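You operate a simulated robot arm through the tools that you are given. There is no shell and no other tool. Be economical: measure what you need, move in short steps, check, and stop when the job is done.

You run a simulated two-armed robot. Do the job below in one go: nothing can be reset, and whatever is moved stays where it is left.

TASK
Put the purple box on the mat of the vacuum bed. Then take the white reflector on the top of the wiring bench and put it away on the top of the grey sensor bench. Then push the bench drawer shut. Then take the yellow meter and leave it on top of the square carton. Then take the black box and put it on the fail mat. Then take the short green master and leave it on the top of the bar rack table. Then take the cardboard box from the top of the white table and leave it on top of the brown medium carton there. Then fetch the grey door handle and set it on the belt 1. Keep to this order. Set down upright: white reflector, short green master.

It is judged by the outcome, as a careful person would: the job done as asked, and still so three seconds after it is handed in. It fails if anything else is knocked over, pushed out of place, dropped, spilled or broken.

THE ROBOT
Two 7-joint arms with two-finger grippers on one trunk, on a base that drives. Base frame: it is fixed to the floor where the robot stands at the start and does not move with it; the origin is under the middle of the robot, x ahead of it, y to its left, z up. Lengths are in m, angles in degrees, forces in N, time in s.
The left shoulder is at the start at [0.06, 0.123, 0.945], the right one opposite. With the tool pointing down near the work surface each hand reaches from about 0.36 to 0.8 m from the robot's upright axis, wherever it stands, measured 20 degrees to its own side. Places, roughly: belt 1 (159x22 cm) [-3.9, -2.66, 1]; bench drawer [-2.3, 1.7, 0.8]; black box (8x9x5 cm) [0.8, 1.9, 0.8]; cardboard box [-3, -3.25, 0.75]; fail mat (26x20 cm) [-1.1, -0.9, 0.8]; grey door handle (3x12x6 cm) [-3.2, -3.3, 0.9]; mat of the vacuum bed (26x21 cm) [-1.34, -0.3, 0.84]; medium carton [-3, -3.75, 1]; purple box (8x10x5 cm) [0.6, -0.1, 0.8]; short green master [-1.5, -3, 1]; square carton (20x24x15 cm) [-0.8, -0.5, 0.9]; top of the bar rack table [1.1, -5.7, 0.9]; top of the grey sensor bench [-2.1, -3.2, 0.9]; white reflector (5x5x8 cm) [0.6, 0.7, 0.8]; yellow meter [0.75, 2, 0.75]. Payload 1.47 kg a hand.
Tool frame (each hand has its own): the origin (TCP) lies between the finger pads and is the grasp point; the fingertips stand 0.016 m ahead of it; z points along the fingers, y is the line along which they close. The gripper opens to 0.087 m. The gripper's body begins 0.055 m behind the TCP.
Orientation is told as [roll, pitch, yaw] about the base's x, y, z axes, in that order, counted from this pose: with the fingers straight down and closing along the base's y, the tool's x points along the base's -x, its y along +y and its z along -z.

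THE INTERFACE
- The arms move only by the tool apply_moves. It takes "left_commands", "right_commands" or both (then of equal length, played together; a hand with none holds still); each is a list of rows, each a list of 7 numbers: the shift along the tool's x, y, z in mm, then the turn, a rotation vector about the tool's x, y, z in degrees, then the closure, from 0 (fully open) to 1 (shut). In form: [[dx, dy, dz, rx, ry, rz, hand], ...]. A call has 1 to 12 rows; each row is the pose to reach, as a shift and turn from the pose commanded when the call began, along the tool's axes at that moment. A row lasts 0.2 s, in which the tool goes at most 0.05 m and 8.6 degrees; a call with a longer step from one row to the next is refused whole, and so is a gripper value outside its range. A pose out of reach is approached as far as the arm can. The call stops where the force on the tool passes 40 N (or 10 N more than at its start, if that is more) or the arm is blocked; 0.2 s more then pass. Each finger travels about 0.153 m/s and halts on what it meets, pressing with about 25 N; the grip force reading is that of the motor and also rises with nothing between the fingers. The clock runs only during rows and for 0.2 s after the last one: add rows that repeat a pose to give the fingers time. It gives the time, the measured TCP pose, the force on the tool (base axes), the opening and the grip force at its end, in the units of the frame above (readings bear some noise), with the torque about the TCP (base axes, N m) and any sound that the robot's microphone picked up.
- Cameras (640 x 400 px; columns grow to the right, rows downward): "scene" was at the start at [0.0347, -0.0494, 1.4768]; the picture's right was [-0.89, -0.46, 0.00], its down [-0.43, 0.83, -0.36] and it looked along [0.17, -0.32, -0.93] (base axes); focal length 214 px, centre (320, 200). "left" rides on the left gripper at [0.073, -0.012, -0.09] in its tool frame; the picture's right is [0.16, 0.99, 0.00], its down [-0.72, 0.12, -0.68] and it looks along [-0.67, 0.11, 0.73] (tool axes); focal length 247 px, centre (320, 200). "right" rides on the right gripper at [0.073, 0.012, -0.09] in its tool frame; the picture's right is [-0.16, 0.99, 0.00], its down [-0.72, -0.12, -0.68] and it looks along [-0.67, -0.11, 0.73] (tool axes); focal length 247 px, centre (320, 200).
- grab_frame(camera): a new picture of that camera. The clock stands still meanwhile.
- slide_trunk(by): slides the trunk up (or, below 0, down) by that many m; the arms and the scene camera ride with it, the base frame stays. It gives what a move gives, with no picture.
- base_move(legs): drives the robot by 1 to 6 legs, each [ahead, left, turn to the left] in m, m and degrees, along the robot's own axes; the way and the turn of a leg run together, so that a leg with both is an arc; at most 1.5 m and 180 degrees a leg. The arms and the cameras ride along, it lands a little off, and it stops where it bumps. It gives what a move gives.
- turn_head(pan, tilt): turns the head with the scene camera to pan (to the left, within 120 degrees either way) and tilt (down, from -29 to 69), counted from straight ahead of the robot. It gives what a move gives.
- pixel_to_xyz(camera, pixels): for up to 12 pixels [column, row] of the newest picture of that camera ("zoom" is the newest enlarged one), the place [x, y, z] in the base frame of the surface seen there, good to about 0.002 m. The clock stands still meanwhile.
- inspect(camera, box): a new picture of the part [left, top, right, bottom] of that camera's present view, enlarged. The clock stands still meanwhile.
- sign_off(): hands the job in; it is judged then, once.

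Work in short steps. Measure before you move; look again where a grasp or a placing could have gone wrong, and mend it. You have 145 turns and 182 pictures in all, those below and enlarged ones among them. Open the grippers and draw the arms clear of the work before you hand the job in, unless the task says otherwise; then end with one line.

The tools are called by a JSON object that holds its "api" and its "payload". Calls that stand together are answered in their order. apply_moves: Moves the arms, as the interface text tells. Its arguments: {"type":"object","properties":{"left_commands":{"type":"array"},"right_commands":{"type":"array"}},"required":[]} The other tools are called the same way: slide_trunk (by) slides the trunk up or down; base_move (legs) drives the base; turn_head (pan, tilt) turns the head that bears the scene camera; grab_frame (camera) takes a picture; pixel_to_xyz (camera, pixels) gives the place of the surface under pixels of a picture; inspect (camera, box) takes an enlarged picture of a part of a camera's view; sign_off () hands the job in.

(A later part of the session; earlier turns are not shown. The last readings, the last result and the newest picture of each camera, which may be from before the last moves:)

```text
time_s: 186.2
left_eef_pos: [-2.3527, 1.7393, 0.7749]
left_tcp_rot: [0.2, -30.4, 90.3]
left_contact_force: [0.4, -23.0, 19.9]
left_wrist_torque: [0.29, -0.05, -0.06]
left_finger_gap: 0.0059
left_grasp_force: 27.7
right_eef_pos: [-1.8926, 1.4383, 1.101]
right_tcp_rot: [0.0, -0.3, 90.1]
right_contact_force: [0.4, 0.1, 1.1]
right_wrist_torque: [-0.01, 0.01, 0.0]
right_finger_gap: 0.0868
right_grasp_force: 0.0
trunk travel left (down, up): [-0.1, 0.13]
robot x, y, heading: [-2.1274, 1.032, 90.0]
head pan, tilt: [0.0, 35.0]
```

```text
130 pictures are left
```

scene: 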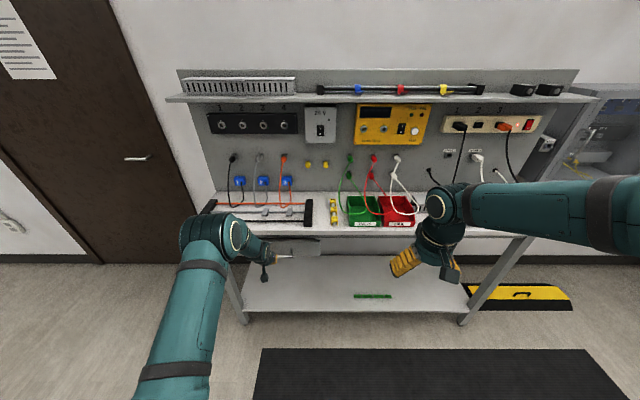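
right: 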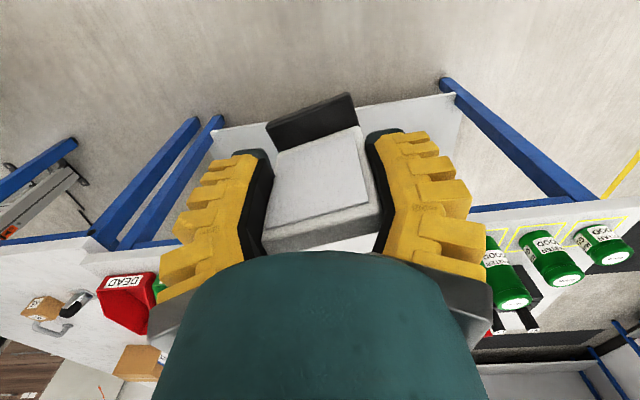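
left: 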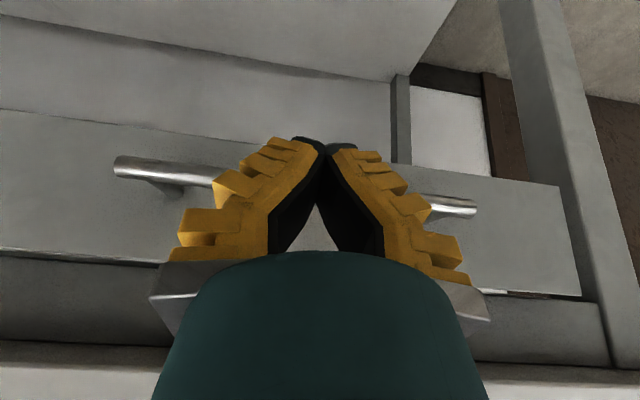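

Nothing was disturbed (the base stopped at once). I resend the withdrawal with shorter steps.

{"api": "apply_moves", "payload": {"left_commands": [[20, 0, -13, 0, 0, 0, 1], [60, 0, -38, 0, 0, 0, 1], [95, 0, -65, 0, 0, 0, 1], [120, 0, -95, 0, 8, 0, 1], [140, 15, -130, 0, 16, 0, 1], [155, 35, -165, 0, 24, 0, 0.5], [165, 60, -195, 0, 30.4, 0, 0], [165, 90, -230, 0, 30.4, 0, 0], [165, 90, -230, 0, 30.4, 0, 0]]}}

{"api": "grab_frame", "payload": {"camera": "scene"}}

```text
time_s: 188.2
left_eef_pos: [-2.4421, 1.4832, 0.8887]
left_tcp_rot: [0.2, 0.2, 90.3]
left_contact_force: [-0.1, -0.5, -0.5]
left_wrist_torque: [-0.03, -0.02, -0.02]
left_finger_gap: 0.0869
left_grasp_force: 0.0
right_eef_pos: [-1.8928, 1.4434, 1.0997]
right_tcp_rot: [0.0, -0.1, 90.2]
right_contact_force: [-0.1, -0.6, -1.2]
right_wrist_torque: [-0.02, -0.01, 0.0]
right_finger_gap: 0.0869
right_grasp_force: 0.1
trunk travel left (down, up): [-0.1, 0.13]
robot x, y, heading: [-2.1319, 1.0341, 90.0]
head pan, tilt: [0.0, 35.0]
```

```text
129 pictures are left
```

scene: 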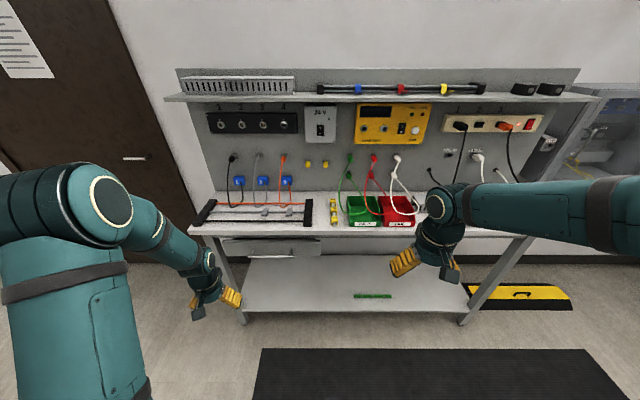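

The drawer shows shut at (272,247). I verify its face depth, raise the left hand, and turn to face +x.

{"api": "pixel_to_xyz", "payload": {"camera": "scene", "pixels": [[250, 248], [310, 248], [280, 238], [350, 235]]}}

{"api": "apply_moves", "payload": {"left_commands": [[15, 0, -45, 0, 0, 0, 0], [30, 0, -90, 0, 0, 0, 0], [45, 0, -135, 0, 0, 0, 0], [55, 5, -180, 0, 0, 0, 0], [65, 10, -225, 0, 0, 0, 0], [65, 10, -240, 0, 0, 0, 0]]}}

{"api": "base_move", "payload": {"legs": [[0, 0, -90], [1.0, 0.15, 0]]}}

{"api": "turn_head", "payload": {"pan": 5, "tilt": 30}}

{"api": "grab_frame", "payload": {"camera": "scene"}}

```text
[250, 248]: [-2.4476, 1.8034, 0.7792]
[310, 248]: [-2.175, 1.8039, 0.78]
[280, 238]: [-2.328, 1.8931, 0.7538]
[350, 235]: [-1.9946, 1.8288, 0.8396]
```

```text
time_s: 189.6
left_eef_pos: [-2.4501, 1.419, 1.1307]
left_tcp_rot: [0.1, 0.1, 90.3]
left_contact_force: [0.2, 0.7, 0.5]
left_wrist_torque: [0.0, -0.05, 0.03]
left_finger_gap: 0.0868
left_grasp_force: 0.1
right_eef_pos: [-1.8924, 1.4436, 1.1009]
right_tcp_rot: [0.0, 0.0, 90.2]
right_contact_force: [0.0, 1.1, -0.2]
right_wrist_torque: [0.0, 0.0, 0.03]
right_finger_gap: 0.0869
right_grasp_force: 0.0
trunk travel left (down, up): [-0.1, 0.13]
robot x, y, heading: [-2.1294, 1.0319, 89.9]
head pan, tilt: [0.0, 35.0]
```

```text
time_s: 198.7
left_eef_pos: [-0.7466, 1.4997, 1.1277]
left_tcp_rot: [0.2, 0.3, -0.2]
left_contact_force: [0.4, -0.3, -0.5]
left_wrist_torque: [0.0, 0.0, -0.02]
left_finger_gap: 0.0869
left_grasp_force: 0.1
right_eef_pos: [-0.7299, 0.9433, 1.1012]
right_tcp_rot: [0.0, 0.0, -0.4]
right_contact_force: [-0.6, 0.0, 0.8]
right_wrist_torque: [0.03, 0.02, -0.02]
right_finger_gap: 0.087
right_grasp_force: 0.0
trunk travel left (down, up): [-0.1, 0.13]
robot x, y, heading: [-1.1339, 1.1819, -0.1]
head pan, tilt: [0.0, 35.0]
```

```text
time_s: 199.3
left_eef_pos: [-0.7477, 1.5003, 1.1282]
left_tcp_rot: [0.1, 0.2, -0.2]
left_contact_force: [0.1, -0.6, 0.1]
left_wrist_torque: [-0.01, -0.01, -0.01]
left_finger_gap: 0.0868
left_grasp_force: 0.0
right_eef_pos: [-0.7292, 0.9442, 1.1014]
right_tcp_rot: [-0.2, -0.1, -0.4]
right_contact_force: [-0.7, -0.1, -0.6]
right_wrist_torque: [-0.01, 0.01, -0.02]
right_finger_gap: 0.0871
right_grasp_force: 0.1
trunk travel left (down, up): [-0.1, 0.13]
robot x, y, heading: [-1.1412, 1.1823, -0.7]
head pan, tilt: [5.0, 30.0]
```

```text
128 pictures are left
```

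scene: 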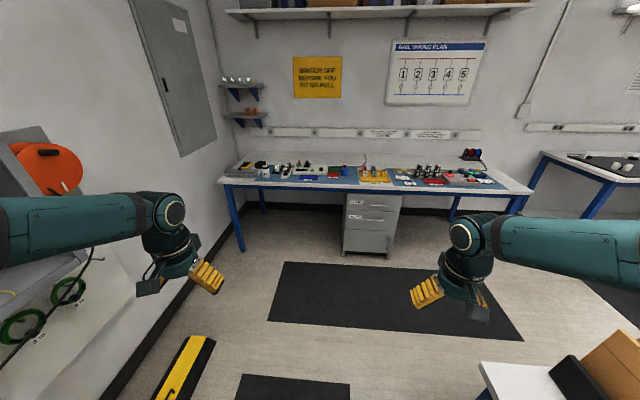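

The bench's left end around (255,170) should hold the yellow meter and black box; I zoom in.

{"api": "inspect", "payload": {"camera": "scene", "box": [215, 140, 375, 210]}}

{"api": "pixel_to_xyz", "payload": {"camera": "scene", "pixels": [[220, 182], [240, 165], [262, 165], [235, 245], [247, 168], [345, 250]]}}

```text
4.00 times, centred on (295, 175) of scene
```

zoom: 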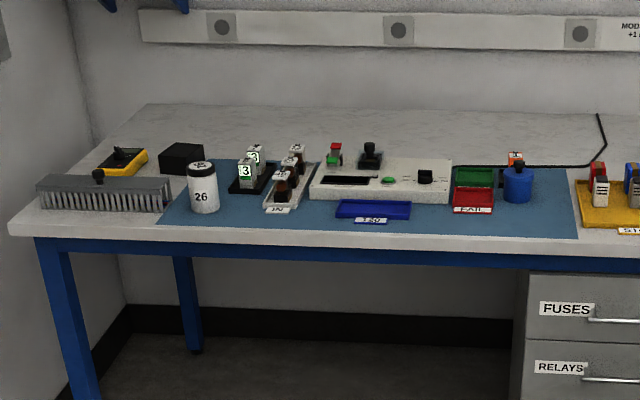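

```text
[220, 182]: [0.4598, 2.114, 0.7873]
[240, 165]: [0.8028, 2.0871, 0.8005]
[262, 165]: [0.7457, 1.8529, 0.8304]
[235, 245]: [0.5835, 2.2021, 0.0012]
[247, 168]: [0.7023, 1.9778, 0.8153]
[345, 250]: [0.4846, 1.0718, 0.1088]
```

I measure the left wall and exact item positions.

{"api": "pixel_to_xyz", "payload": {"camera": "zoom", "pixels": [[120, 156], [105, 160], [137, 153], [125, 172], [180, 150], [182, 170], [60, 190], [160, 190], [97, 176], [203, 170], [30, 130], [525, 300]]}}

{"api": "pixel_to_xyz", "payload": {"camera": "scene", "pixels": [[225, 250], [115, 400], [200, 100], [180, 375], [205, 345], [320, 260]]}}

```text
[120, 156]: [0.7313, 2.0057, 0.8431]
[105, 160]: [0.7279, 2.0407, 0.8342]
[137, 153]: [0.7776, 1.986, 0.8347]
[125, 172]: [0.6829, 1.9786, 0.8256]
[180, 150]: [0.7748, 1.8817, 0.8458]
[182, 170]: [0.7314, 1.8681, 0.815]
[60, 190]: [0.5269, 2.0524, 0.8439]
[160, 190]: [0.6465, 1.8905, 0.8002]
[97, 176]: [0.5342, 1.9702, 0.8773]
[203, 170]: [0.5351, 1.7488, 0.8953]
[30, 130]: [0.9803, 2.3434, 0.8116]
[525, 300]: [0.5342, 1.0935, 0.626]
```

```text
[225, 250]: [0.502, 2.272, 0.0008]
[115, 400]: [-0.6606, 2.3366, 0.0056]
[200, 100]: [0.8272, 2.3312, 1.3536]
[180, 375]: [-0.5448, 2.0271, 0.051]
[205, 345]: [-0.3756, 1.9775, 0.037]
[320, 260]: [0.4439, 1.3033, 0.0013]
```

Wall at y 2.34, meter at about (0.735,2.0,0.83) behind a grey comb. I drive in for the left hand, keeping off the floor hump and cabinet.

{"api": "base_move", "payload": {"legs": [[1.1, 0, 0.7], [0, 0.4, 0], [0.15, 0, 10]]}}

{"api": "turn_head", "payload": {"pan": 20, "tilt": 50}}

{"api": "grab_frame", "payload": {"camera": "scene"}}

{"api": "grab_frame", "payload": {"camera": "left"}}

```text
time_s: 209.6
left_eef_pos: [0.4338, 1.9806, 1.1298]
left_tcp_rot: [0.0, 0.2, 10.3]
left_contact_force: [-1.0, -0.3, 0.5]
left_wrist_torque: [-0.01, 0.03, -0.02]
left_finger_gap: 0.087
left_grasp_force: 0.2
right_eef_pos: [0.5533, 1.4375, 1.1015]
right_tcp_rot: [0.1, 0.1, 10.3]
right_contact_force: [1.1, -0.5, 0.2]
right_wrist_torque: [0.02, 0.03, 0.0]
right_finger_gap: 0.0871
right_grasp_force: 0.0
trunk travel left (down, up): [-0.1, 0.13]
robot x, y, heading: [0.107, 1.5983, 10.1]
head pan, tilt: [5.0, 30.0]
```

```text
time_s: 210.4
left_eef_pos: [0.4325, 1.9798, 1.1294]
left_tcp_rot: [0.2, 0.1, 10.5]
left_contact_force: [0.1, 0.5, 0.6]
left_wrist_torque: [0.02, -0.02, 0.04]
left_finger_gap: 0.0871
left_grasp_force: 0.0
right_eef_pos: [0.5521, 1.4359, 1.1006]
right_tcp_rot: [0.0, 0.0, 10.2]
right_contact_force: [-0.6, -1.0, 0.3]
right_wrist_torque: [0.01, 0.03, -0.02]
right_finger_gap: 0.0869
right_grasp_force: 0.1
trunk travel left (down, up): [-0.1, 0.13]
robot x, y, heading: [0.1024, 1.5956, 10.3]
head pan, tilt: [20.0, 50.0]
```

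```text
126 pictures are left
```

scene: 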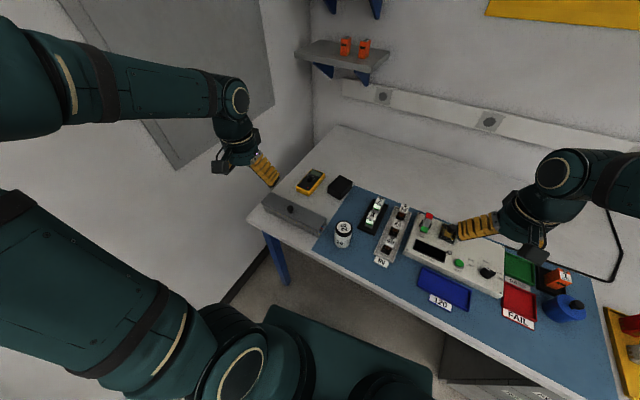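

```text
125 pictures are left
```

left: 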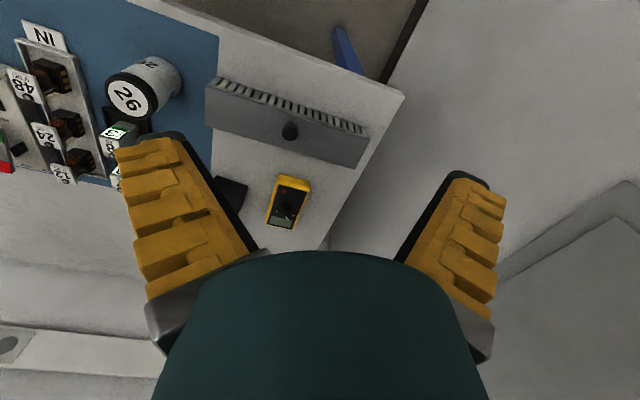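

Both targets show in the left view: meter (288,200), black box (232,193). I zoom to get the meter's outline.

{"api": "inspect", "payload": {"camera": "left", "box": [200, 150, 360, 250]}}

{"api": "inspect", "payload": {"camera": "scene", "box": [280, 150, 380, 220]}}

```text
4.00 times, centred on (280, 200) of left
```

zoom: 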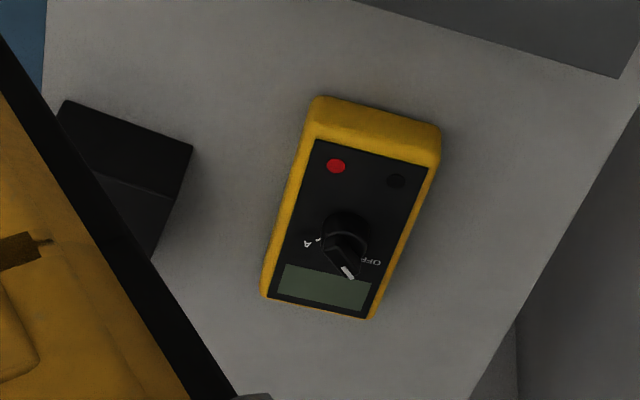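

```text
5.71 times, centred on (330, 185) of scene
```

zoom: 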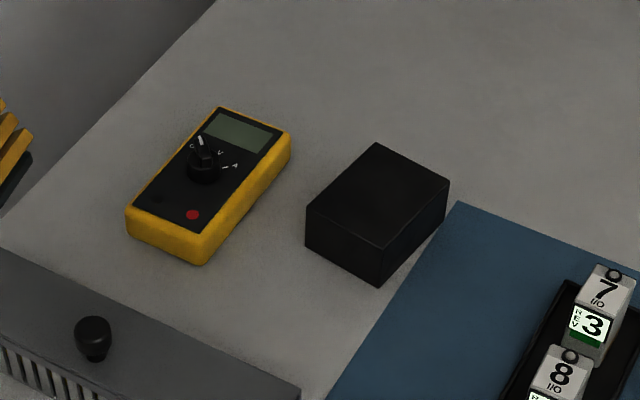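

{"api": "pixel_to_xyz", "payload": {"camera": "zoom", "pixels": [[218, 109], [288, 134], [130, 212], [200, 245], [210, 180], [205, 160], [310, 210], [378, 146], [446, 185], [380, 250], [200, 258], [300, 150]]}}

```text
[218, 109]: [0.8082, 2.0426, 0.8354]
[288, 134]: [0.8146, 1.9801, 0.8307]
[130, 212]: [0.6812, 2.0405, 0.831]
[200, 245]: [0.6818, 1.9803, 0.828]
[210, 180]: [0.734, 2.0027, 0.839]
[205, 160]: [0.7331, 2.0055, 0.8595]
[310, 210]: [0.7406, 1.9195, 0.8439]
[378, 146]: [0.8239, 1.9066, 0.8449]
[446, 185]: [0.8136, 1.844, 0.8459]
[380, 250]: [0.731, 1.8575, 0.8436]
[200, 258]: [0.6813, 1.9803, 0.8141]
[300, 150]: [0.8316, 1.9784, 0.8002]
```

The meter is axis-aligned: x 0.68–0.81, y 1.98–2.04, top 0.835 with knob to 0.86. I nudge the base closer for an easier reach.

{"api": "base_move", "payload": {"legs": [[0.06, 0.02, 0]]}}

```text
time_s: 211.4
left_eef_pos: [0.4889, 2.0103, 1.1278]
left_tcp_rot: [0.2, 0.2, 10.4]
left_contact_force: [0.0, 0.0, -0.4]
left_wrist_torque: [0.02, 0.08, -0.01]
left_finger_gap: 0.0869
left_grasp_force: 0.0
right_eef_pos: [0.609, 1.4667, 1.1001]
right_tcp_rot: [-0.1, 0.1, 10.1]
right_contact_force: [0.8, -0.4, -0.5]
right_wrist_torque: [-0.04, 0.06, 0.01]
right_finger_gap: 0.0871
right_grasp_force: 0.1
trunk travel left (down, up): [-0.1, 0.13]
robot x, y, heading: [0.163, 1.6242, 10.2]
head pan, tilt: [20.0, 50.0]
```

I move the left hand above the meter at z 0.90, yaw 0.

{"api": "apply_moves", "payload": {"left_commands": [[-32, -6, 20, 0, 0, 1.3, 0], [-64, -12, 45, 0, 0, 2.6, 0], [-96, -17, 70, 0, 0, 4, 0], [-128, -23, 100, 0, 0, 5.3, 0], [-160, -29, 130, 0, 0, 6.6, 0], [-191, -34, 163, 0, 0, 8, 0], [-223, -40, 195, 0, 0, 9.2, 0], [-254, -46, 228, 0, 0, 10.4, 0], [-254, -46, 228, 0, 0, 10.4, 0]]}}

{"api": "grab_frame", "payload": {"camera": "left"}}

```text
time_s: 213.4
left_eef_pos: [0.7455, 2.0135, 0.9007]
left_tcp_rot: [0.1, 0.2, 0.0]
left_contact_force: [0.0, 0.4, 0.3]
left_wrist_torque: [-0.03, -0.04, -0.01]
left_finger_gap: 0.0865
left_grasp_force: 0.0
right_eef_pos: [0.6069, 1.466, 1.1017]
right_tcp_rot: [0.1, 0.0, 10.2]
right_contact_force: [-0.5, -0.2, 0.0]
right_wrist_torque: [-0.02, 0.01, 0.0]
right_finger_gap: 0.087
right_grasp_force: 0.0
trunk travel left (down, up): [-0.1, 0.13]
robot x, y, heading: [0.1659, 1.6294, 10.2]
head pan, tilt: [20.0, 50.0]
```

```text
122 pictures are left
```

left: 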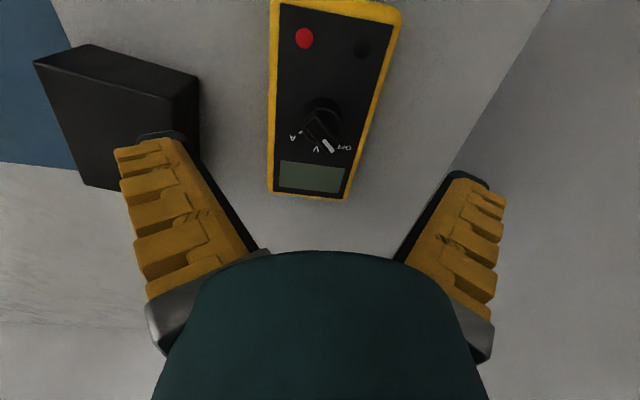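

I verify the meter's edges from this closer view.

{"api": "pixel_to_xyz", "payload": {"camera": "left", "pixels": [[272, 60], [271, 180], [385, 60], [350, 180], [272, 120], [368, 120], [310, 195], [183, 100], [190, 150]]}}

```text
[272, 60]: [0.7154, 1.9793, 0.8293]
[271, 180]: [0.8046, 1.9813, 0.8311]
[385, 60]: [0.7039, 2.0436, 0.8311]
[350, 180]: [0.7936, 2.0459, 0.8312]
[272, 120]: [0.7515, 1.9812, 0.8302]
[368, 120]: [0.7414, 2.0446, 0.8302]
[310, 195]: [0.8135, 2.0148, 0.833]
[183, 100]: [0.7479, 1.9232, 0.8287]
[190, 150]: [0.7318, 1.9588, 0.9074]
```

Centre y 2.0125 matches the hand. I descend to z≈0.824, grip and lift.

{"api": "apply_moves", "payload": {"left_commands": [[0, 0, 40, 0, 0, 0, 0], [0, 0, 77, 0, 0, 0, 0], [0, 0, 77, 0, 0, 0, 0.5], [0, 0, 77, 0, 0, 0, 1], [0, 0, 77, 0, 0, 0, 1], [0, 0, 77, 0, 0, 0, 1], [0, 0, 40, 0, 0, 0, 1], [0, 0, 0, 0, 0, 0, 1], [0, 0, -40, 0, 0, 0, 1], [20, 0, -80, 0, 0, 0, 1], [50, 0, -110, 0, 0, 0, 1], [90, 0, -130, 0, 0, 0, 1]]}}

{"api": "grab_frame", "payload": {"camera": "left"}}

```text
time_s: 216.0
left_eef_pos: [0.6551, 2.0116, 1.0317]
left_tcp_rot: [0.1, 0.3, 0.1]
left_contact_force: [0.6, 0.2, -3.5]
left_wrist_torque: [0.0, -0.01, 0.0]
left_finger_gap: 0.0734
left_grasp_force: 25.0
right_eef_pos: [0.6062, 1.4661, 1.1017]
right_tcp_rot: [0.0, -0.2, 10.2]
right_contact_force: [-0.2, -0.1, 0.7]
right_wrist_torque: [0.03, -0.01, -0.02]
right_finger_gap: 0.0868
right_grasp_force: 0.0
trunk travel left (down, up): [-0.1, 0.13]
robot x, y, heading: [0.1645, 1.6262, 10.4]
head pan, tilt: [20.0, 50.0]
```

```text
121 pictures are left
```

left: 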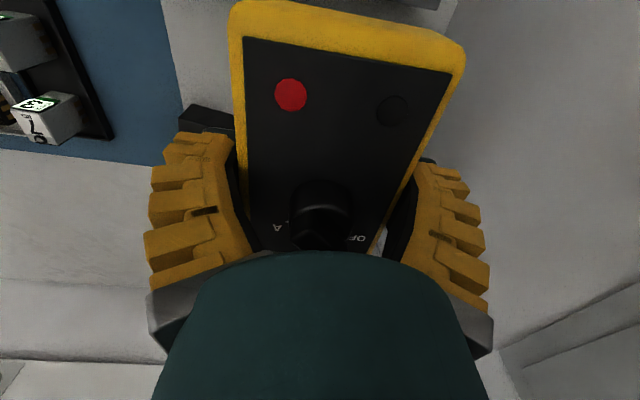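

The meter is held. I tuck the hand in and up, back out, turn to face the packing bench and slide down the aisle.

{"api": "apply_moves", "payload": {"left_commands": [[40, 0, -20, 0, 0, -2, 1], [80, -5, -40, 0, 0, -4, 1], [120, -10, -60, 0, 0, -6, 1], [160, -15, -80, 0, 0, -8, 1], [190, -20, -100, 0, 0, -10, 1], [190, -20, -100, 0, 0, -10, 1]]}}

{"api": "base_move", "payload": {"legs": [[-0.25, 0, -10], [0, -0.35, 0], [0, 0, 180], [0, 1.25, 0]]}}

{"api": "turn_head", "payload": {"pan": 10, "tilt": 45}}

{"api": "grab_frame", "payload": {"camera": "scene"}}

```text
time_s: 217.4
left_eef_pos: [0.4684, 1.9907, 1.1299]
left_tcp_rot: [0.1, 0.3, 9.9]
left_contact_force: [0.6, 0.2, -3.0]
left_wrist_torque: [-0.01, 0.02, -0.02]
left_finger_gap: 0.0732
left_grasp_force: 25.0
right_eef_pos: [0.6085, 1.4661, 1.1014]
right_tcp_rot: [0.0, 0.0, 10.2]
right_contact_force: [0.0, -0.2, 0.3]
right_wrist_torque: [0.0, 0.02, -0.04]
right_finger_gap: 0.0868
right_grasp_force: 0.0
trunk travel left (down, up): [-0.1, 0.13]
robot x, y, heading: [0.1638, 1.6237, 10.3]
head pan, tilt: [20.0, 50.0]
```

```text
time_s: 240.5
left_eef_pos: [-0.4664, -0.2873, 1.1301]
left_tcp_rot: [0.1, 0.2, 179.4]
left_contact_force: [0.1, 0.0, -3.2]
left_wrist_torque: [0.02, -0.02, 0.0]
left_finger_gap: 0.0731
left_grasp_force: 25.1
right_eef_pos: [-0.5066, 0.2551, 1.1005]
right_tcp_rot: [0.0, 0.0, 179.5]
right_contact_force: [-0.1, -0.6, 0.2]
right_wrist_torque: [0.02, 0.03, 0.0]
right_finger_gap: 0.087
right_grasp_force: 0.2
trunk travel left (down, up): [-0.1, 0.13]
robot x, y, heading: [-0.1001, 0.0127, 179.6]
head pan, tilt: [20.0, 50.0]
```

```text
time_s: 241.2
left_eef_pos: [-0.4661, -0.2851, 1.1294]
left_tcp_rot: [0.1, 0.2, 179.3]
left_contact_force: [-0.3, 0.3, -3.3]
left_wrist_torque: [0.04, 0.02, -0.01]
left_finger_gap: 0.0734
left_grasp_force: 25.6
right_eef_pos: [-0.5064, 0.2549, 1.1002]
right_tcp_rot: [-0.1, 0.0, 179.4]
right_contact_force: [1.4, -0.3, 0.1]
right_wrist_torque: [-0.01, 0.01, -0.04]
right_finger_gap: 0.0869
right_grasp_force: 0.1
trunk travel left (down, up): [-0.1, 0.13]
robot x, y, heading: [-0.1035, 0.0146, 179.8]
head pan, tilt: [10.0, 45.0]
```

```text
120 pictures are left
```

scene: 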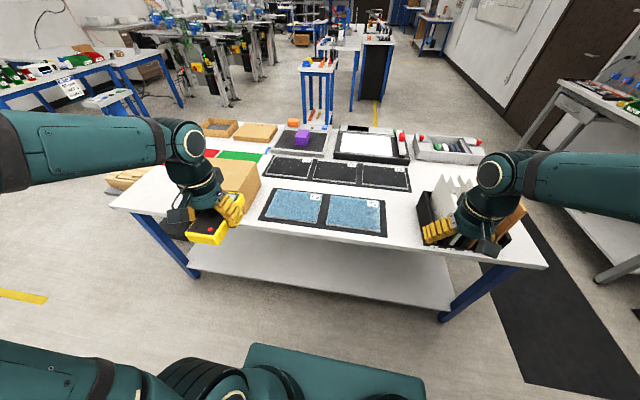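

I slide 0.27 m further left and look at the carton.

{"api": "base_move", "payload": {"legs": [[0, 0.27, 0.3]]}}

{"api": "turn_head", "payload": {"pan": 10, "tilt": 50}}

{"api": "grab_frame", "payload": {"camera": "scene"}}

{"api": "grab_frame", "payload": {"camera": "left"}}

```text
time_s: 244.2
left_eef_pos: [-0.4674, -0.5568, 1.1296]
left_tcp_rot: [0.2, 0.2, 179.5]
left_contact_force: [-0.5, -0.8, -3.9]
left_wrist_torque: [0.01, 0.0, 0.01]
left_finger_gap: 0.0731
left_grasp_force: 25.2
right_eef_pos: [-0.5107, -0.0158, 1.1011]
right_tcp_rot: [-0.1, 0.0, 179.7]
right_contact_force: [0.4, -0.4, 0.8]
right_wrist_torque: [0.02, -0.05, 0.02]
right_finger_gap: 0.0869
right_grasp_force: 0.1
trunk travel left (down, up): [-0.1, 0.13]
robot x, y, heading: [-0.1037, -0.2542, 179.5]
head pan, tilt: [10.0, 45.0]
```

```text
time_s: 244.8
left_eef_pos: [-0.4663, -0.5577, 1.13]
left_tcp_rot: [0.1, 0.2, 179.5]
left_contact_force: [-0.3, -0.5, -2.9]
left_wrist_torque: [-0.01, -0.02, 0.02]
left_finger_gap: 0.0732
left_grasp_force: 25.4
right_eef_pos: [-0.509, -0.0152, 1.1002]
right_tcp_rot: [0.0, 0.0, 179.7]
right_contact_force: [-0.4, -0.1, -0.3]
right_wrist_torque: [-0.03, 0.03, -0.01]
right_finger_gap: 0.0868
right_grasp_force: 0.0
trunk travel left (down, up): [-0.1, 0.13]
robot x, y, heading: [-0.1027, -0.2558, 179.7]
head pan, tilt: [10.0, 50.0]
```

```text
119 pictures are left
```

scene: 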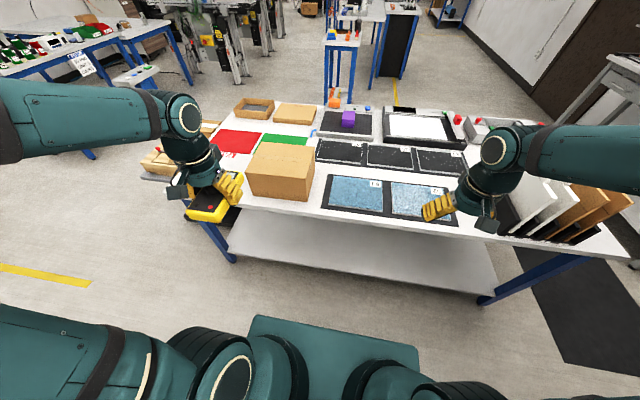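

```text
118 pictures are left
```

left: 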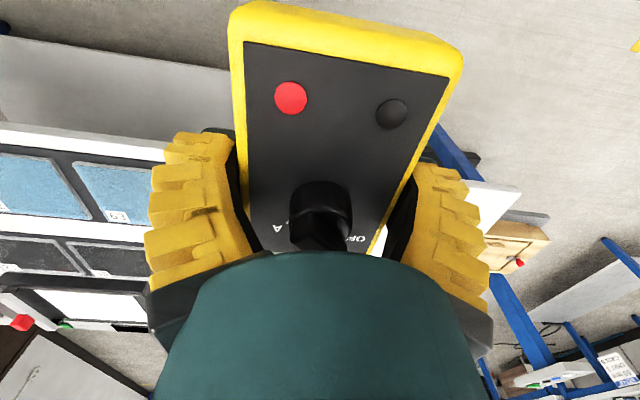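

{"api": "pixel_to_xyz", "payload": {"camera": "scene", "pixels": [[250, 172], [306, 176], [262, 144], [312, 148], [282, 160], [238, 140], [222, 132], [260, 132], [215, 150], [245, 150]]}}

```text
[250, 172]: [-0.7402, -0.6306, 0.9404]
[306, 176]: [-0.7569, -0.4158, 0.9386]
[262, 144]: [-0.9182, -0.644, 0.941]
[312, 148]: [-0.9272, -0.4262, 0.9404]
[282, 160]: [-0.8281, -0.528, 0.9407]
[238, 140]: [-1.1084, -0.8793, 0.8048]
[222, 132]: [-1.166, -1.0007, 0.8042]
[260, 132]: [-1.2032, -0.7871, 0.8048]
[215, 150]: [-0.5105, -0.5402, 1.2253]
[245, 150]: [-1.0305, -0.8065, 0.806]
```

The carton top is centred at (-0.833,-0.528), z 0.9405. I advance 0.14 m so the reach is comfortable.

{"api": "base_move", "payload": {"legs": [[0.14, 0, 0.3]]}}

```text
time_s: 246.2
left_eef_pos: [-0.6076, -0.5592, 1.1299]
left_tcp_rot: [0.1, 0.3, 179.8]
left_contact_force: [-0.3, 0.3, -4.3]
left_wrist_torque: [0.0, -0.06, 0.01]
left_finger_gap: 0.0732
left_grasp_force: 24.9
right_eef_pos: [-0.6518, -0.0178, 1.0991]
right_tcp_rot: [0.0, 0.1, -179.9]
right_contact_force: [-0.4, -0.1, 0.6]
right_wrist_torque: [-0.01, -0.01, 0.01]
right_finger_gap: 0.087
right_grasp_force: 0.1
trunk travel left (down, up): [-0.1, 0.13]
robot x, y, heading: [-0.2406, -0.2526, -179.7]
head pan, tilt: [10.0, 50.0]
```

I carry the meter over the carton centre and lower to about 5 mm above it.

{"api": "apply_moves", "payload": {"left_commands": [[-40, -6, 5, 0, 0, 0, 1], [-80, -12, 15, 0, 0, 0, 1], [-120, -18, 30, 0, 0, 0, 1], [-160, -24, 55, 0, 0, 0, 1], [-195, -28, 85, 0, 0, 0, 1], [-225, -31, 115, 0, 0, 0, 1], [-225, -31, 145, 0, 0, 0, 1], [-225, -31, 160, 0, 0, 0, 1], [-225, -31, 160, 0, 0, 0, 1]]}}

{"api": "inspect", "payload": {"camera": "scene", "box": [180, 100, 380, 225]}}

```text
time_s: 248.2
left_eef_pos: [-0.8305, -0.5267, 0.968]
left_tcp_rot: [0.2, 0.3, 179.8]
left_contact_force: [0.1, -0.6, -3.5]
left_wrist_torque: [-0.02, -0.04, 0.01]
left_finger_gap: 0.0732
left_grasp_force: 25.2
right_eef_pos: [-0.6525, -0.018, 1.101]
right_tcp_rot: [0.0, 0.0, -179.8]
right_contact_force: [-0.2, 0.3, -0.1]
right_wrist_torque: [0.0, -0.02, 0.0]
right_finger_gap: 0.0871
right_grasp_force: 0.1
trunk travel left (down, up): [-0.1, 0.13]
robot x, y, heading: [-0.2449, -0.2521, -179.8]
head pan, tilt: [10.0, 50.0]
```

```text
3.20 times, centred on (280, 162) of scene
```

zoom: 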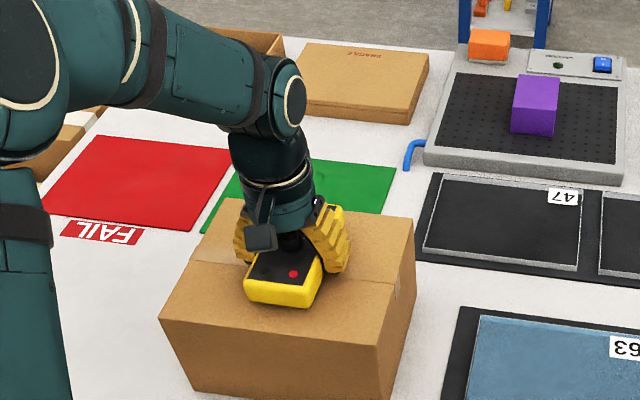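

It's centred. I lower 6 mm, release and lift straight up.

{"api": "apply_moves", "payload": {"left_commands": [[0, 0, 4, 0, 0, 0, 1], [0, 0, 6, 0, 0, 0, 1], [0, 0, 6, 0, 0, 0, 0.5], [0, 0, 6, 0, 0, 0, 0], [0, 0, 6, 0, 0, 0, 0], [0, 0, -30, 0, 0, 0, 0], [0, 0, -70, 0, 0, 0, 0], [30, 0, -110, 0, 0, 0, 0], [70, 10, -130, 0, 0, 0, 0], [115, 20, -140, 0, 0, 0, 0], [160, 25, -150, 0, 0, 0, 0], [200, 30, -160, 0, 0, 0, 0]]}}

{"api": "grab_frame", "payload": {"camera": "scene"}}

```text
time_s: 250.8
left_eef_pos: [-0.6289, -0.5576, 1.1303]
left_tcp_rot: [0.2, 0.2, 179.8]
left_contact_force: [0.0, 0.0, -0.4]
left_wrist_torque: [-0.02, 0.05, 0.0]
left_finger_gap: 0.0869
left_grasp_force: 0.0
right_eef_pos: [-0.6506, -0.0167, 1.1003]
right_tcp_rot: [-0.1, 0.0, -179.9]
right_contact_force: [0.1, 0.2, 1.1]
right_wrist_torque: [-0.03, 0.04, 0.01]
right_finger_gap: 0.0871
right_grasp_force: 0.0
trunk travel left (down, up): [-0.1, 0.13]
robot x, y, heading: [-0.2404, -0.2563, -180.0]
head pan, tilt: [10.0, 50.0]
```

```text
116 pictures are left
```

scene: 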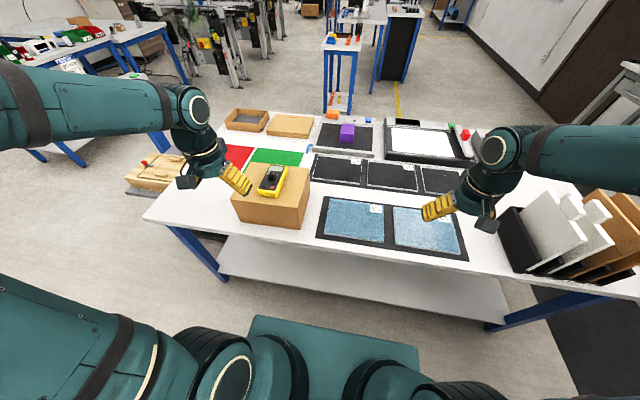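

The meter rests flat on the carton. I go back the same way for the black box.

{"api": "base_move", "payload": {"legs": [[-0.14, 0, 0], [0, -1.45, 0], [0, 0, -180], [0, 0.4, 0], [0.24, 0.02, 5]]}}

{"api": "grab_frame", "payload": {"camera": "left"}}

```text
time_s: 276.9
left_eef_pos: [0.4954, 1.9561, 1.1301]
left_tcp_rot: [0.1, 0.2, 5.1]
left_contact_force: [0.6, 0.6, -0.3]
left_wrist_torque: [0.04, 0.0, 0.0]
left_finger_gap: 0.0873
left_grasp_force: 0.0
right_eef_pos: [0.5644, 1.4194, 1.0997]
right_tcp_rot: [0.0, 0.1, 5.2]
right_contact_force: [-0.4, 0.7, 0.4]
right_wrist_torque: [-0.01, 0.0, -0.02]
right_finger_gap: 0.0869
right_grasp_force: 0.0
trunk travel left (down, up): [-0.1, 0.13]
robot x, y, heading: [0.1325, 1.6182, 4.9]
head pan, tilt: [10.0, 50.0]
```

```text
115 pictures are left
```

left: 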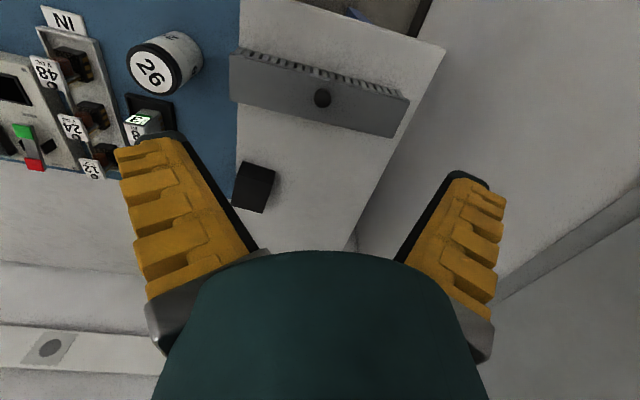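

The black box is as before at (255,187). I move above it at (0.777,1.882,0.92) with yaw -9.

{"api": "apply_moves", "payload": {"left_commands": [[-34, -12, 18, 0, 0, 1.8, 0], [-68, -25, 40, 0, 0, 3.5, 0], [-103, -37, 65, 0, 0, 5.3, 0], [-137, -49, 92, 0, 0, 7, 0], [-171, -62, 120, 0, 0, 8.8, 0], [-205, -74, 150, 0, 0, 10.6, 0], [-240, -87, 180, 0, 0, 12.3, 0], [-274, -99, 210, 0, 0, 14.1, 0], [-274, -99, 210, 0, 0, 14.1, 0]]}}

{"api": "grab_frame", "payload": {"camera": "left"}}

```text
time_s: 278.9
left_eef_pos: [0.7773, 1.8819, 0.9198]
left_tcp_rot: [0.1, 0.3, -9.1]
left_contact_force: [-0.2, -0.4, 0.2]
left_wrist_torque: [-0.01, 0.01, 0.01]
left_finger_gap: 0.0867
left_grasp_force: 0.1
right_eef_pos: [0.563, 1.4194, 1.1008]
right_tcp_rot: [0.0, 0.1, 5.2]
right_contact_force: [-1.1, 0.2, 0.4]
right_wrist_torque: [0.0, -0.01, 0.01]
right_finger_gap: 0.0869
right_grasp_force: 0.1
trunk travel left (down, up): [-0.1, 0.13]
robot x, y, heading: [0.137, 1.6199, 5.2]
head pan, tilt: [10.0, 50.0]
```

```text
114 pictures are left
```

left: 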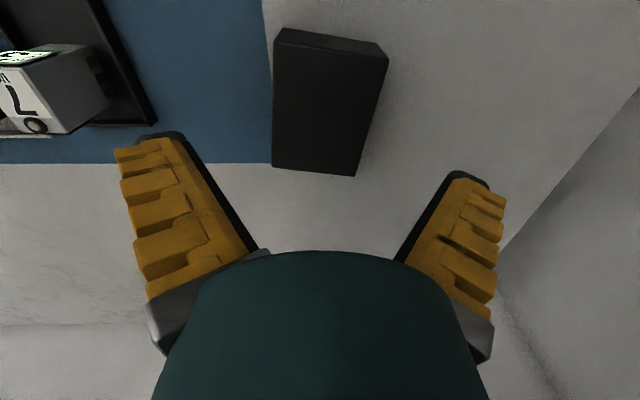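

{"api": "pixel_to_xyz", "payload": {"camera": "left", "pixels": [[280, 45], [382, 62], [276, 162], [353, 172], [276, 105], [370, 110]]}}

```text
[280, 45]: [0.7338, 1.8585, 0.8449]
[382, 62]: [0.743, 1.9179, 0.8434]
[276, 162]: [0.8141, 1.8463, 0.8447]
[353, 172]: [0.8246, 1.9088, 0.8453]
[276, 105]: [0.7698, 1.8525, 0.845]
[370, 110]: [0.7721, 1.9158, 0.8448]
```

The box is centred. I check the neighbouring tray's clearance to the finger before descending.

{"api": "pixel_to_xyz", "payload": {"camera": "left", "pixels": [[153, 120], [135, 80], [108, 95], [160, 110]]}}

```text
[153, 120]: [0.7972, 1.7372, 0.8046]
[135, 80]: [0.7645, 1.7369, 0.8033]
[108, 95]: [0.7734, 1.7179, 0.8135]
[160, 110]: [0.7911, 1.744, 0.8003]
```

The tray is 9 cm away, so I descend, grip and lift.

{"api": "apply_moves", "payload": {"left_commands": [[-1, 1, 45, 0, 0, 0, 0], [-1, 1, 94, 0, 0, 0, 0], [-1, 1, 94, 0, 0, 0, 0.5], [-1, 1, 94, 0, 0, 0, 1], [-1, 1, 94, 0, 0, 0, 1], [-1, 1, 94, 0, 0, 0, 1], [-1, 1, 50, 0, 0, 0, 1], [-1, 1, 5, 0, 0, 0, 1], [-1, 1, -35, 0, 0, 0, 1], [20, 0, -75, 0, 0, 0, 1], [50, 0, -105, 0, 0, 0, 1], [90, 0, -125, 0, 0, 0, 1]]}}

{"api": "grab_frame", "payload": {"camera": "left"}}

```text
time_s: 281.5
left_eef_pos: [0.6855, 1.8948, 1.0459]
left_tcp_rot: [0.1, 0.2, -9.0]
left_contact_force: [0.4, -0.1, -2.1]
left_wrist_torque: [0.0, 0.01, 0.02]
left_finger_gap: 0.0768
left_grasp_force: 25.3
right_eef_pos: [0.5611, 1.4201, 1.1008]
right_tcp_rot: [-0.2, 0.0, 5.2]
right_contact_force: [-0.3, -0.1, 0.1]
right_wrist_torque: [-0.01, -0.05, 0.01]
right_finger_gap: 0.0871
right_grasp_force: 0.0
trunk travel left (down, up): [-0.1, 0.13]
robot x, y, heading: [0.1329, 1.6202, 5.2]
head pan, tilt: [10.0, 50.0]
```

```text
113 pictures are left
```

left: 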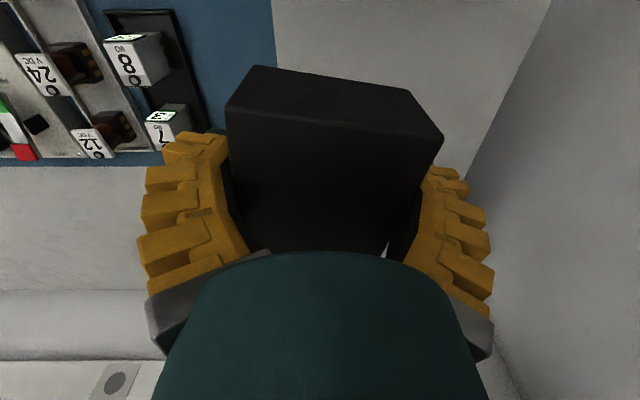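

The black box is held. I tuck it in, drive back and around to face the fail mat.

{"api": "apply_moves", "payload": {"left_commands": [[40, 0, -20, 0, 0, -3, 1], [80, 0, -40, 0, 0, -6, 1], [120, 0, -60, 0, 0, -9, 1], [160, 0, -75, 0, 0, -12, 1], [200, 0, -85, 0, 0, -14, 1], [200, 0, -85, 0, 0, -14, 1]]}}

{"api": "base_move", "payload": {"legs": [[-0.24, 0, -5], [0, -0.4, 0], [0, 0, 180], [0, 1.4, 0], [0, 0.52, 0]]}}

{"api": "turn_head", "payload": {"pan": 5, "tilt": 50}}

{"api": "grab_frame", "payload": {"camera": "scene"}}

```text
time_s: 282.9
left_eef_pos: [0.4896, 1.927, 1.1295]
left_tcp_rot: [0.2, 0.3, 4.9]
left_contact_force: [0.3, 1.0, -2.4]
left_wrist_torque: [0.0, 0.04, 0.0]
left_finger_gap: 0.0766
left_grasp_force: 25.1
right_eef_pos: [0.5641, 1.4196, 1.1005]
right_tcp_rot: [0.0, 0.0, 5.2]
right_contact_force: [0.4, -0.9, -0.7]
right_wrist_torque: [0.0, 0.06, 0.0]
right_finger_gap: 0.0869
right_grasp_force: 0.0
trunk travel left (down, up): [-0.1, 0.13]
robot x, y, heading: [0.1364, 1.6183, 5.3]
head pan, tilt: [10.0, 50.0]
```

```text
time_s: 312.4
left_eef_pos: [-0.4915, -0.9901, 1.1297]
left_tcp_rot: [0.2, 0.1, 179.6]
left_contact_force: [0.2, 0.0, -2.9]
left_wrist_torque: [-0.02, -0.02, 0.04]
left_finger_gap: 0.0746
left_grasp_force: 24.9
right_eef_pos: [-0.5188, -0.4791, 1.1011]
right_tcp_rot: [-0.2, -0.1, 180.0]
right_contact_force: [0.4, 0.5, 0.4]
right_wrist_torque: [0.04, -0.01, -0.01]
right_finger_gap: 0.0869
right_grasp_force: 0.0
trunk travel left (down, up): [-0.1, 0.13]
robot x, y, heading: [-0.108, -0.7142, 179.7]
head pan, tilt: [10.0, 50.0]
```

```text
time_s: 313.1
left_eef_pos: [-0.4913, -0.9902, 1.1309]
left_tcp_rot: [0.1, 0.1, 179.6]
left_contact_force: [0.1, 0.3, -2.6]
left_wrist_torque: [0.03, -0.02, -0.03]
left_finger_gap: 0.0742
left_grasp_force: 24.9
right_eef_pos: [-0.5191, -0.4785, 1.1004]
right_tcp_rot: [0.0, 0.1, 180.1]
right_contact_force: [-0.8, 0.1, -0.4]
right_wrist_torque: [0.03, -0.01, -0.01]
right_finger_gap: 0.0871
right_grasp_force: 0.1
trunk travel left (down, up): [-0.1, 0.13]
robot x, y, heading: [-0.1108, -0.7179, 179.8]
head pan, tilt: [5.0, 50.0]
```

```text
112 pictures are left
```

scene: 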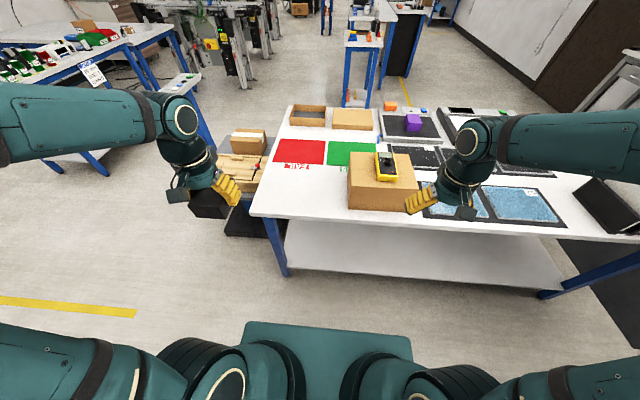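

{"api": "pixel_to_xyz", "payload": {"camera": "scene", "pixels": [[274, 162], [322, 164], [281, 140], [325, 141], [300, 152], [254, 215], [345, 225], [270, 140], [285, 270], [262, 150]]}}

{"api": "inspect", "payload": {"camera": "scene", "box": [220, 100, 440, 240]}}

```text
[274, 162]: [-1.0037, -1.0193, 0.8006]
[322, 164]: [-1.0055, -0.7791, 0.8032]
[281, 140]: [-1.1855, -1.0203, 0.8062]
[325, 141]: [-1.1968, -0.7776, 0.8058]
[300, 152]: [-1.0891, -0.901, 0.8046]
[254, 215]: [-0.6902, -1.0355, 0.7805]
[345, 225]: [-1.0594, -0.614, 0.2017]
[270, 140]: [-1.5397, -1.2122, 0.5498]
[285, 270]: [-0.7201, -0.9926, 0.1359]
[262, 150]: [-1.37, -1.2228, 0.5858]
```

```text
2.86 times, centred on (330, 170) of scene
```

zoom: 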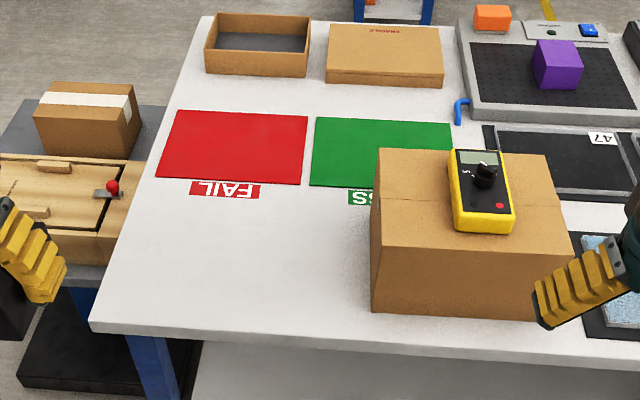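

The fail mat spans x -1.005…-1.197, y -1.02…-0.78, z 0.805. I advance 0.21 m, then reach to (-1.075,-0.90).

{"api": "base_move", "payload": {"legs": [[0.21, 0, 0]]}}

```text
time_s: 314.7
left_eef_pos: [-0.7021, -0.9898, 1.1304]
left_tcp_rot: [0.0, 0.4, 179.5]
left_contact_force: [-0.8, 0.1, -2.6]
left_wrist_torque: [0.01, 0.0, 0.0]
left_finger_gap: 0.0742
left_grasp_force: 25.2
right_eef_pos: [-0.7303, -0.4783, 1.0992]
right_tcp_rot: [-0.1, 0.0, 180.0]
right_contact_force: [0.6, 0.3, 0.3]
right_wrist_torque: [-0.01, -0.04, -0.02]
right_finger_gap: 0.0871
right_grasp_force: 0.0
trunk travel left (down, up): [-0.1, 0.13]
robot x, y, heading: [-0.3221, -0.7162, 179.9]
head pan, tilt: [5.0, 50.0]
```

I move in a straight line down and forward to just above the mat.

{"api": "apply_moves", "payload": {"left_commands": [[-34, -8, 25, 0, 0, 0, 1], [-68, -16, 51, 0, 0, 0, 1], [-102, -25, 76, 0, 0, 0, 1], [-136, -33, 102, 0, 0, 0, 1], [-170, -41, 127, 0, 0, 0, 1], [-203, -49, 153, 0, 0, 0, 1], [-237, -57, 178, 0, 0, 0, 1], [-271, -65, 204, 0, 0, 0, 1], [-305, -74, 229, 0, 0, 0, 1], [-339, -82, 255, 0, 0, 0, 1], [-373, -90, 280, 0, 0, 0, 1], [-373, -90, 280, 0, 0, 0, 1]]}}

{"api": "inspect", "payload": {"camera": "scene", "box": [220, 100, 440, 240]}}

```text
time_s: 317.3
left_eef_pos: [-1.0711, -0.8974, 0.8494]
left_tcp_rot: [0.1, 0.3, 179.5]
left_contact_force: [0.4, 0.3, -2.6]
left_wrist_torque: [-0.01, 0.01, 0.01]
left_finger_gap: 0.0741
left_grasp_force: 24.3
right_eef_pos: [-0.7271, -0.479, 1.1017]
right_tcp_rot: [-0.1, 0.1, 180.1]
right_contact_force: [0.1, -0.9, 0.2]
right_wrist_torque: [-0.02, 0.0, 0.01]
right_finger_gap: 0.087
right_grasp_force: 0.1
trunk travel left (down, up): [-0.1, 0.13]
robot x, y, heading: [-0.3173, -0.7134, 179.7]
head pan, tilt: [5.0, 50.0]
```

```text
2.86 times, centred on (330, 170) of scene
```

zoom: 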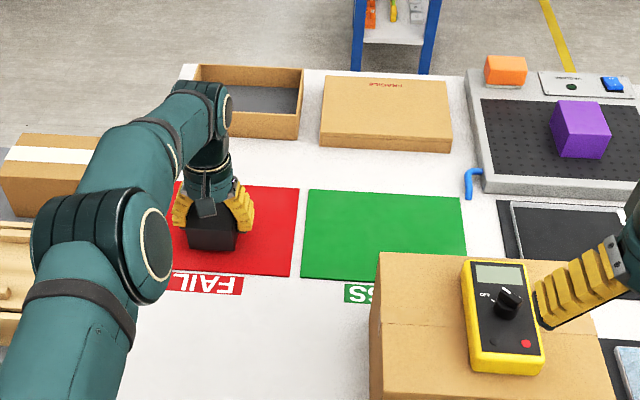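

It's over the red mat. I lower 18 mm, release, then rise straight a bit and retract along the way I came.

{"api": "apply_moves", "payload": {"left_commands": [[0, 0, 10, 0, 0, 0, 1], [0, 0, 18, 0, 0, 0, 1], [0, 0, 19, 0, 0, 0, 0.5], [0, 0, 19, 0, 0, 0, 0], [0, 0, 19, 0, 0, 0, 0], [0, 0, -15, 0, 0, 0, 0], [0, 0, -45, 0, 0, 0, 0], [40, 8, -75, 0, 0, 0, 0], [80, 16, -100, 0, 0, 0, 0], [118, 26, -130, 0, 0, 0, 0], [155, 35, -160, 0, 0, 0, 0], [190, 45, -190, 0, 0, 0, 0]]}}

{"api": "inspect", "payload": {"camera": "scene", "box": [220, 100, 440, 240]}}

```text
refused: row 8 steps farther than a row can; nothing moved
```

```text
2.86 times, centred on (330, 170) of scene
```

zoom: 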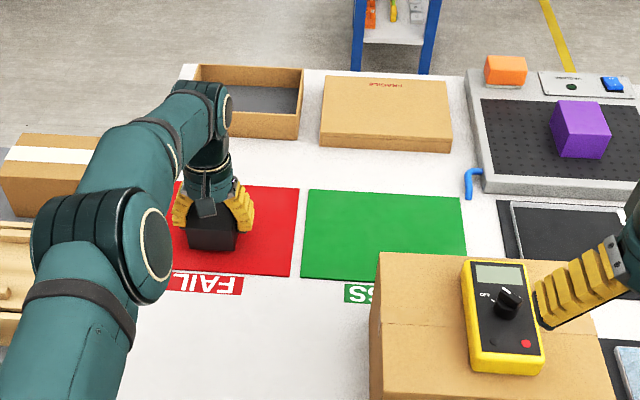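

One step was too long; I resend with shorter ones.

{"api": "apply_moves", "payload": {"left_commands": [[0, 0, 10, 0, 0, 0, 1], [0, 0, 18, 0, 0, 0, 1], [0, 0, 19, 0, 0, 0, 0.5], [0, 0, 19, 0, 0, 0, 0], [0, 0, 19, 0, 0, 0, 0], [0, 0, -15, 0, 0, 0, 0], [0, 0, -45, 0, 0, 0, 0], [35, 8, -70, 0, 0, 0, 0], [70, 16, -95, 0, 0, 0, 0], [105, 24, -122, 0, 0, 0, 0], [140, 32, -150, 0, 0, 0, 0], [175, 40, -180, 0, 0, 0, 0]]}}

{"api": "inspect", "payload": {"camera": "scene", "box": [220, 100, 440, 240]}}

```text
time_s: 319.9
left_eef_pos: [-0.8958, -0.9388, 1.0318]
left_tcp_rot: [0.1, 0.1, 179.6]
left_contact_force: [0.4, 0.2, -0.1]
left_wrist_torque: [0.0, 0.03, -0.01]
left_finger_gap: 0.0868
left_grasp_force: 0.0
right_eef_pos: [-0.7266, -0.4776, 1.1017]
right_tcp_rot: [-0.1, -0.1, 180.0]
right_contact_force: [0.3, -0.6, 1.1]
right_wrist_torque: [0.0, 0.0, 0.01]
right_finger_gap: 0.0869
right_grasp_force: 0.1
trunk travel left (down, up): [-0.1, 0.13]
robot x, y, heading: [-0.3207, -0.712, 180.0]
head pan, tilt: [5.0, 50.0]
```

```text
2.86 times, centred on (330, 170) of scene
```

zoom: 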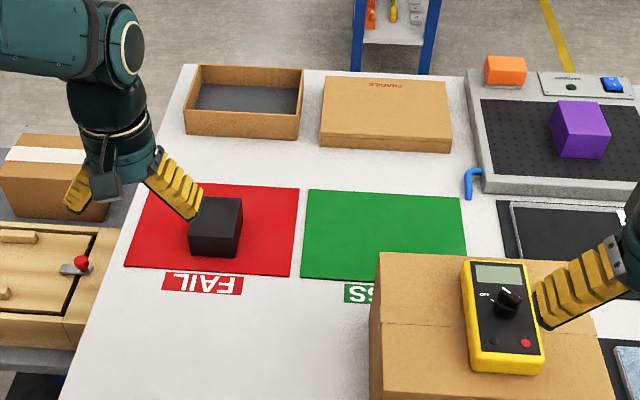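

The black box sits on the fail mat. I tuck the left hand and drive to the sensor bench for the short green master.

{"api": "apply_moves", "payload": {"left_commands": [[45, 0, -15, 0, 0, 0, 0], [90, 0, -30, 0, 0, 0, 0], [135, 0, -50, 0, 0, 0, 0], [170, -10, -75, 0, 0, 0, 0], [195, -20, -100, 0, 0, 0, 0]]}}

{"api": "base_move", "payload": {"legs": [[-0.2, 0, 0], [0, 1.4, 0], [0, 0, 90], [0.1, -1.3, 0]]}}

{"api": "turn_head", "payload": {"pan": -10, "tilt": 45}}

{"api": "grab_frame", "payload": {"camera": "scene"}}

```text
time_s: 321.1
left_eef_pos: [-0.7014, -0.9209, 1.1315]
left_tcp_rot: [0.2, 0.2, 179.6]
left_contact_force: [-0.3, 0.3, -0.9]
left_wrist_torque: [-0.01, 0.02, -0.02]
left_finger_gap: 0.0869
left_grasp_force: 0.1
right_eef_pos: [-0.7265, -0.4779, 1.1013]
right_tcp_rot: [-0.1, 0.2, 180.0]
right_contact_force: [-0.3, 0.4, -0.3]
right_wrist_torque: [-0.02, 0.02, -0.02]
right_finger_gap: 0.0871
right_grasp_force: 0.1
trunk travel left (down, up): [-0.1, 0.13]
robot x, y, heading: [-0.32, -0.7174, 179.6]
head pan, tilt: [5.0, 50.0]
```

```text
time_s: 349.9
left_eef_pos: [-1.225, -2.5946, 1.1299]
left_tcp_rot: [0.1, 0.2, -90.6]
left_contact_force: [0.0, 0.0, 0.3]
left_wrist_torque: [-0.01, -0.03, -0.02]
left_finger_gap: 0.0868
left_grasp_force: 0.1
right_eef_pos: [-1.6642, -2.6169, 1.1016]
right_tcp_rot: [0.0, 0.1, -90.1]
right_contact_force: [0.4, 0.5, -0.6]
right_wrist_torque: [-0.01, 0.02, 0.01]
right_finger_gap: 0.0869
right_grasp_force: 0.1
trunk travel left (down, up): [-0.1, 0.13]
robot x, y, heading: [-1.4268, -2.2102, -90.1]
head pan, tilt: [5.0, 50.0]
```

```text
time_s: 350.6
left_eef_pos: [-1.2254, -2.5947, 1.1316]
left_tcp_rot: [0.1, 0.3, -90.6]
left_contact_force: [0.2, 1.0, -0.7]
left_wrist_torque: [-0.02, 0.04, -0.01]
left_finger_gap: 0.087
left_grasp_force: 0.0
right_eef_pos: [-1.6655, -2.6175, 1.0995]
right_tcp_rot: [-0.1, 0.0, -90.3]
right_contact_force: [-0.1, 0.4, -0.1]
right_wrist_torque: [0.01, 0.05, -0.03]
right_finger_gap: 0.0869
right_grasp_force: 0.0
trunk travel left (down, up): [-0.1, 0.13]
robot x, y, heading: [-1.429, -2.2086, -90.2]
head pan, tilt: [-10.0, 45.0]
```

```text
107 pictures are left
```

scene: 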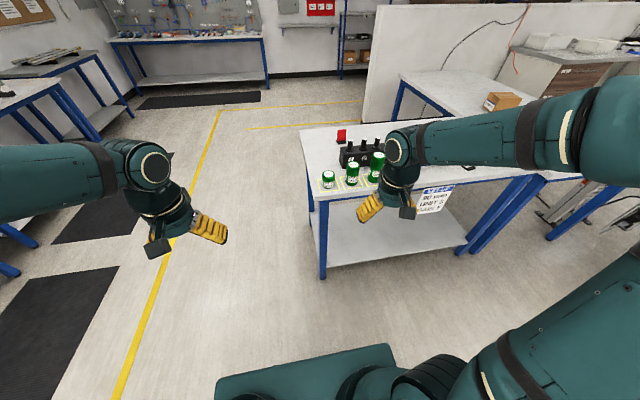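

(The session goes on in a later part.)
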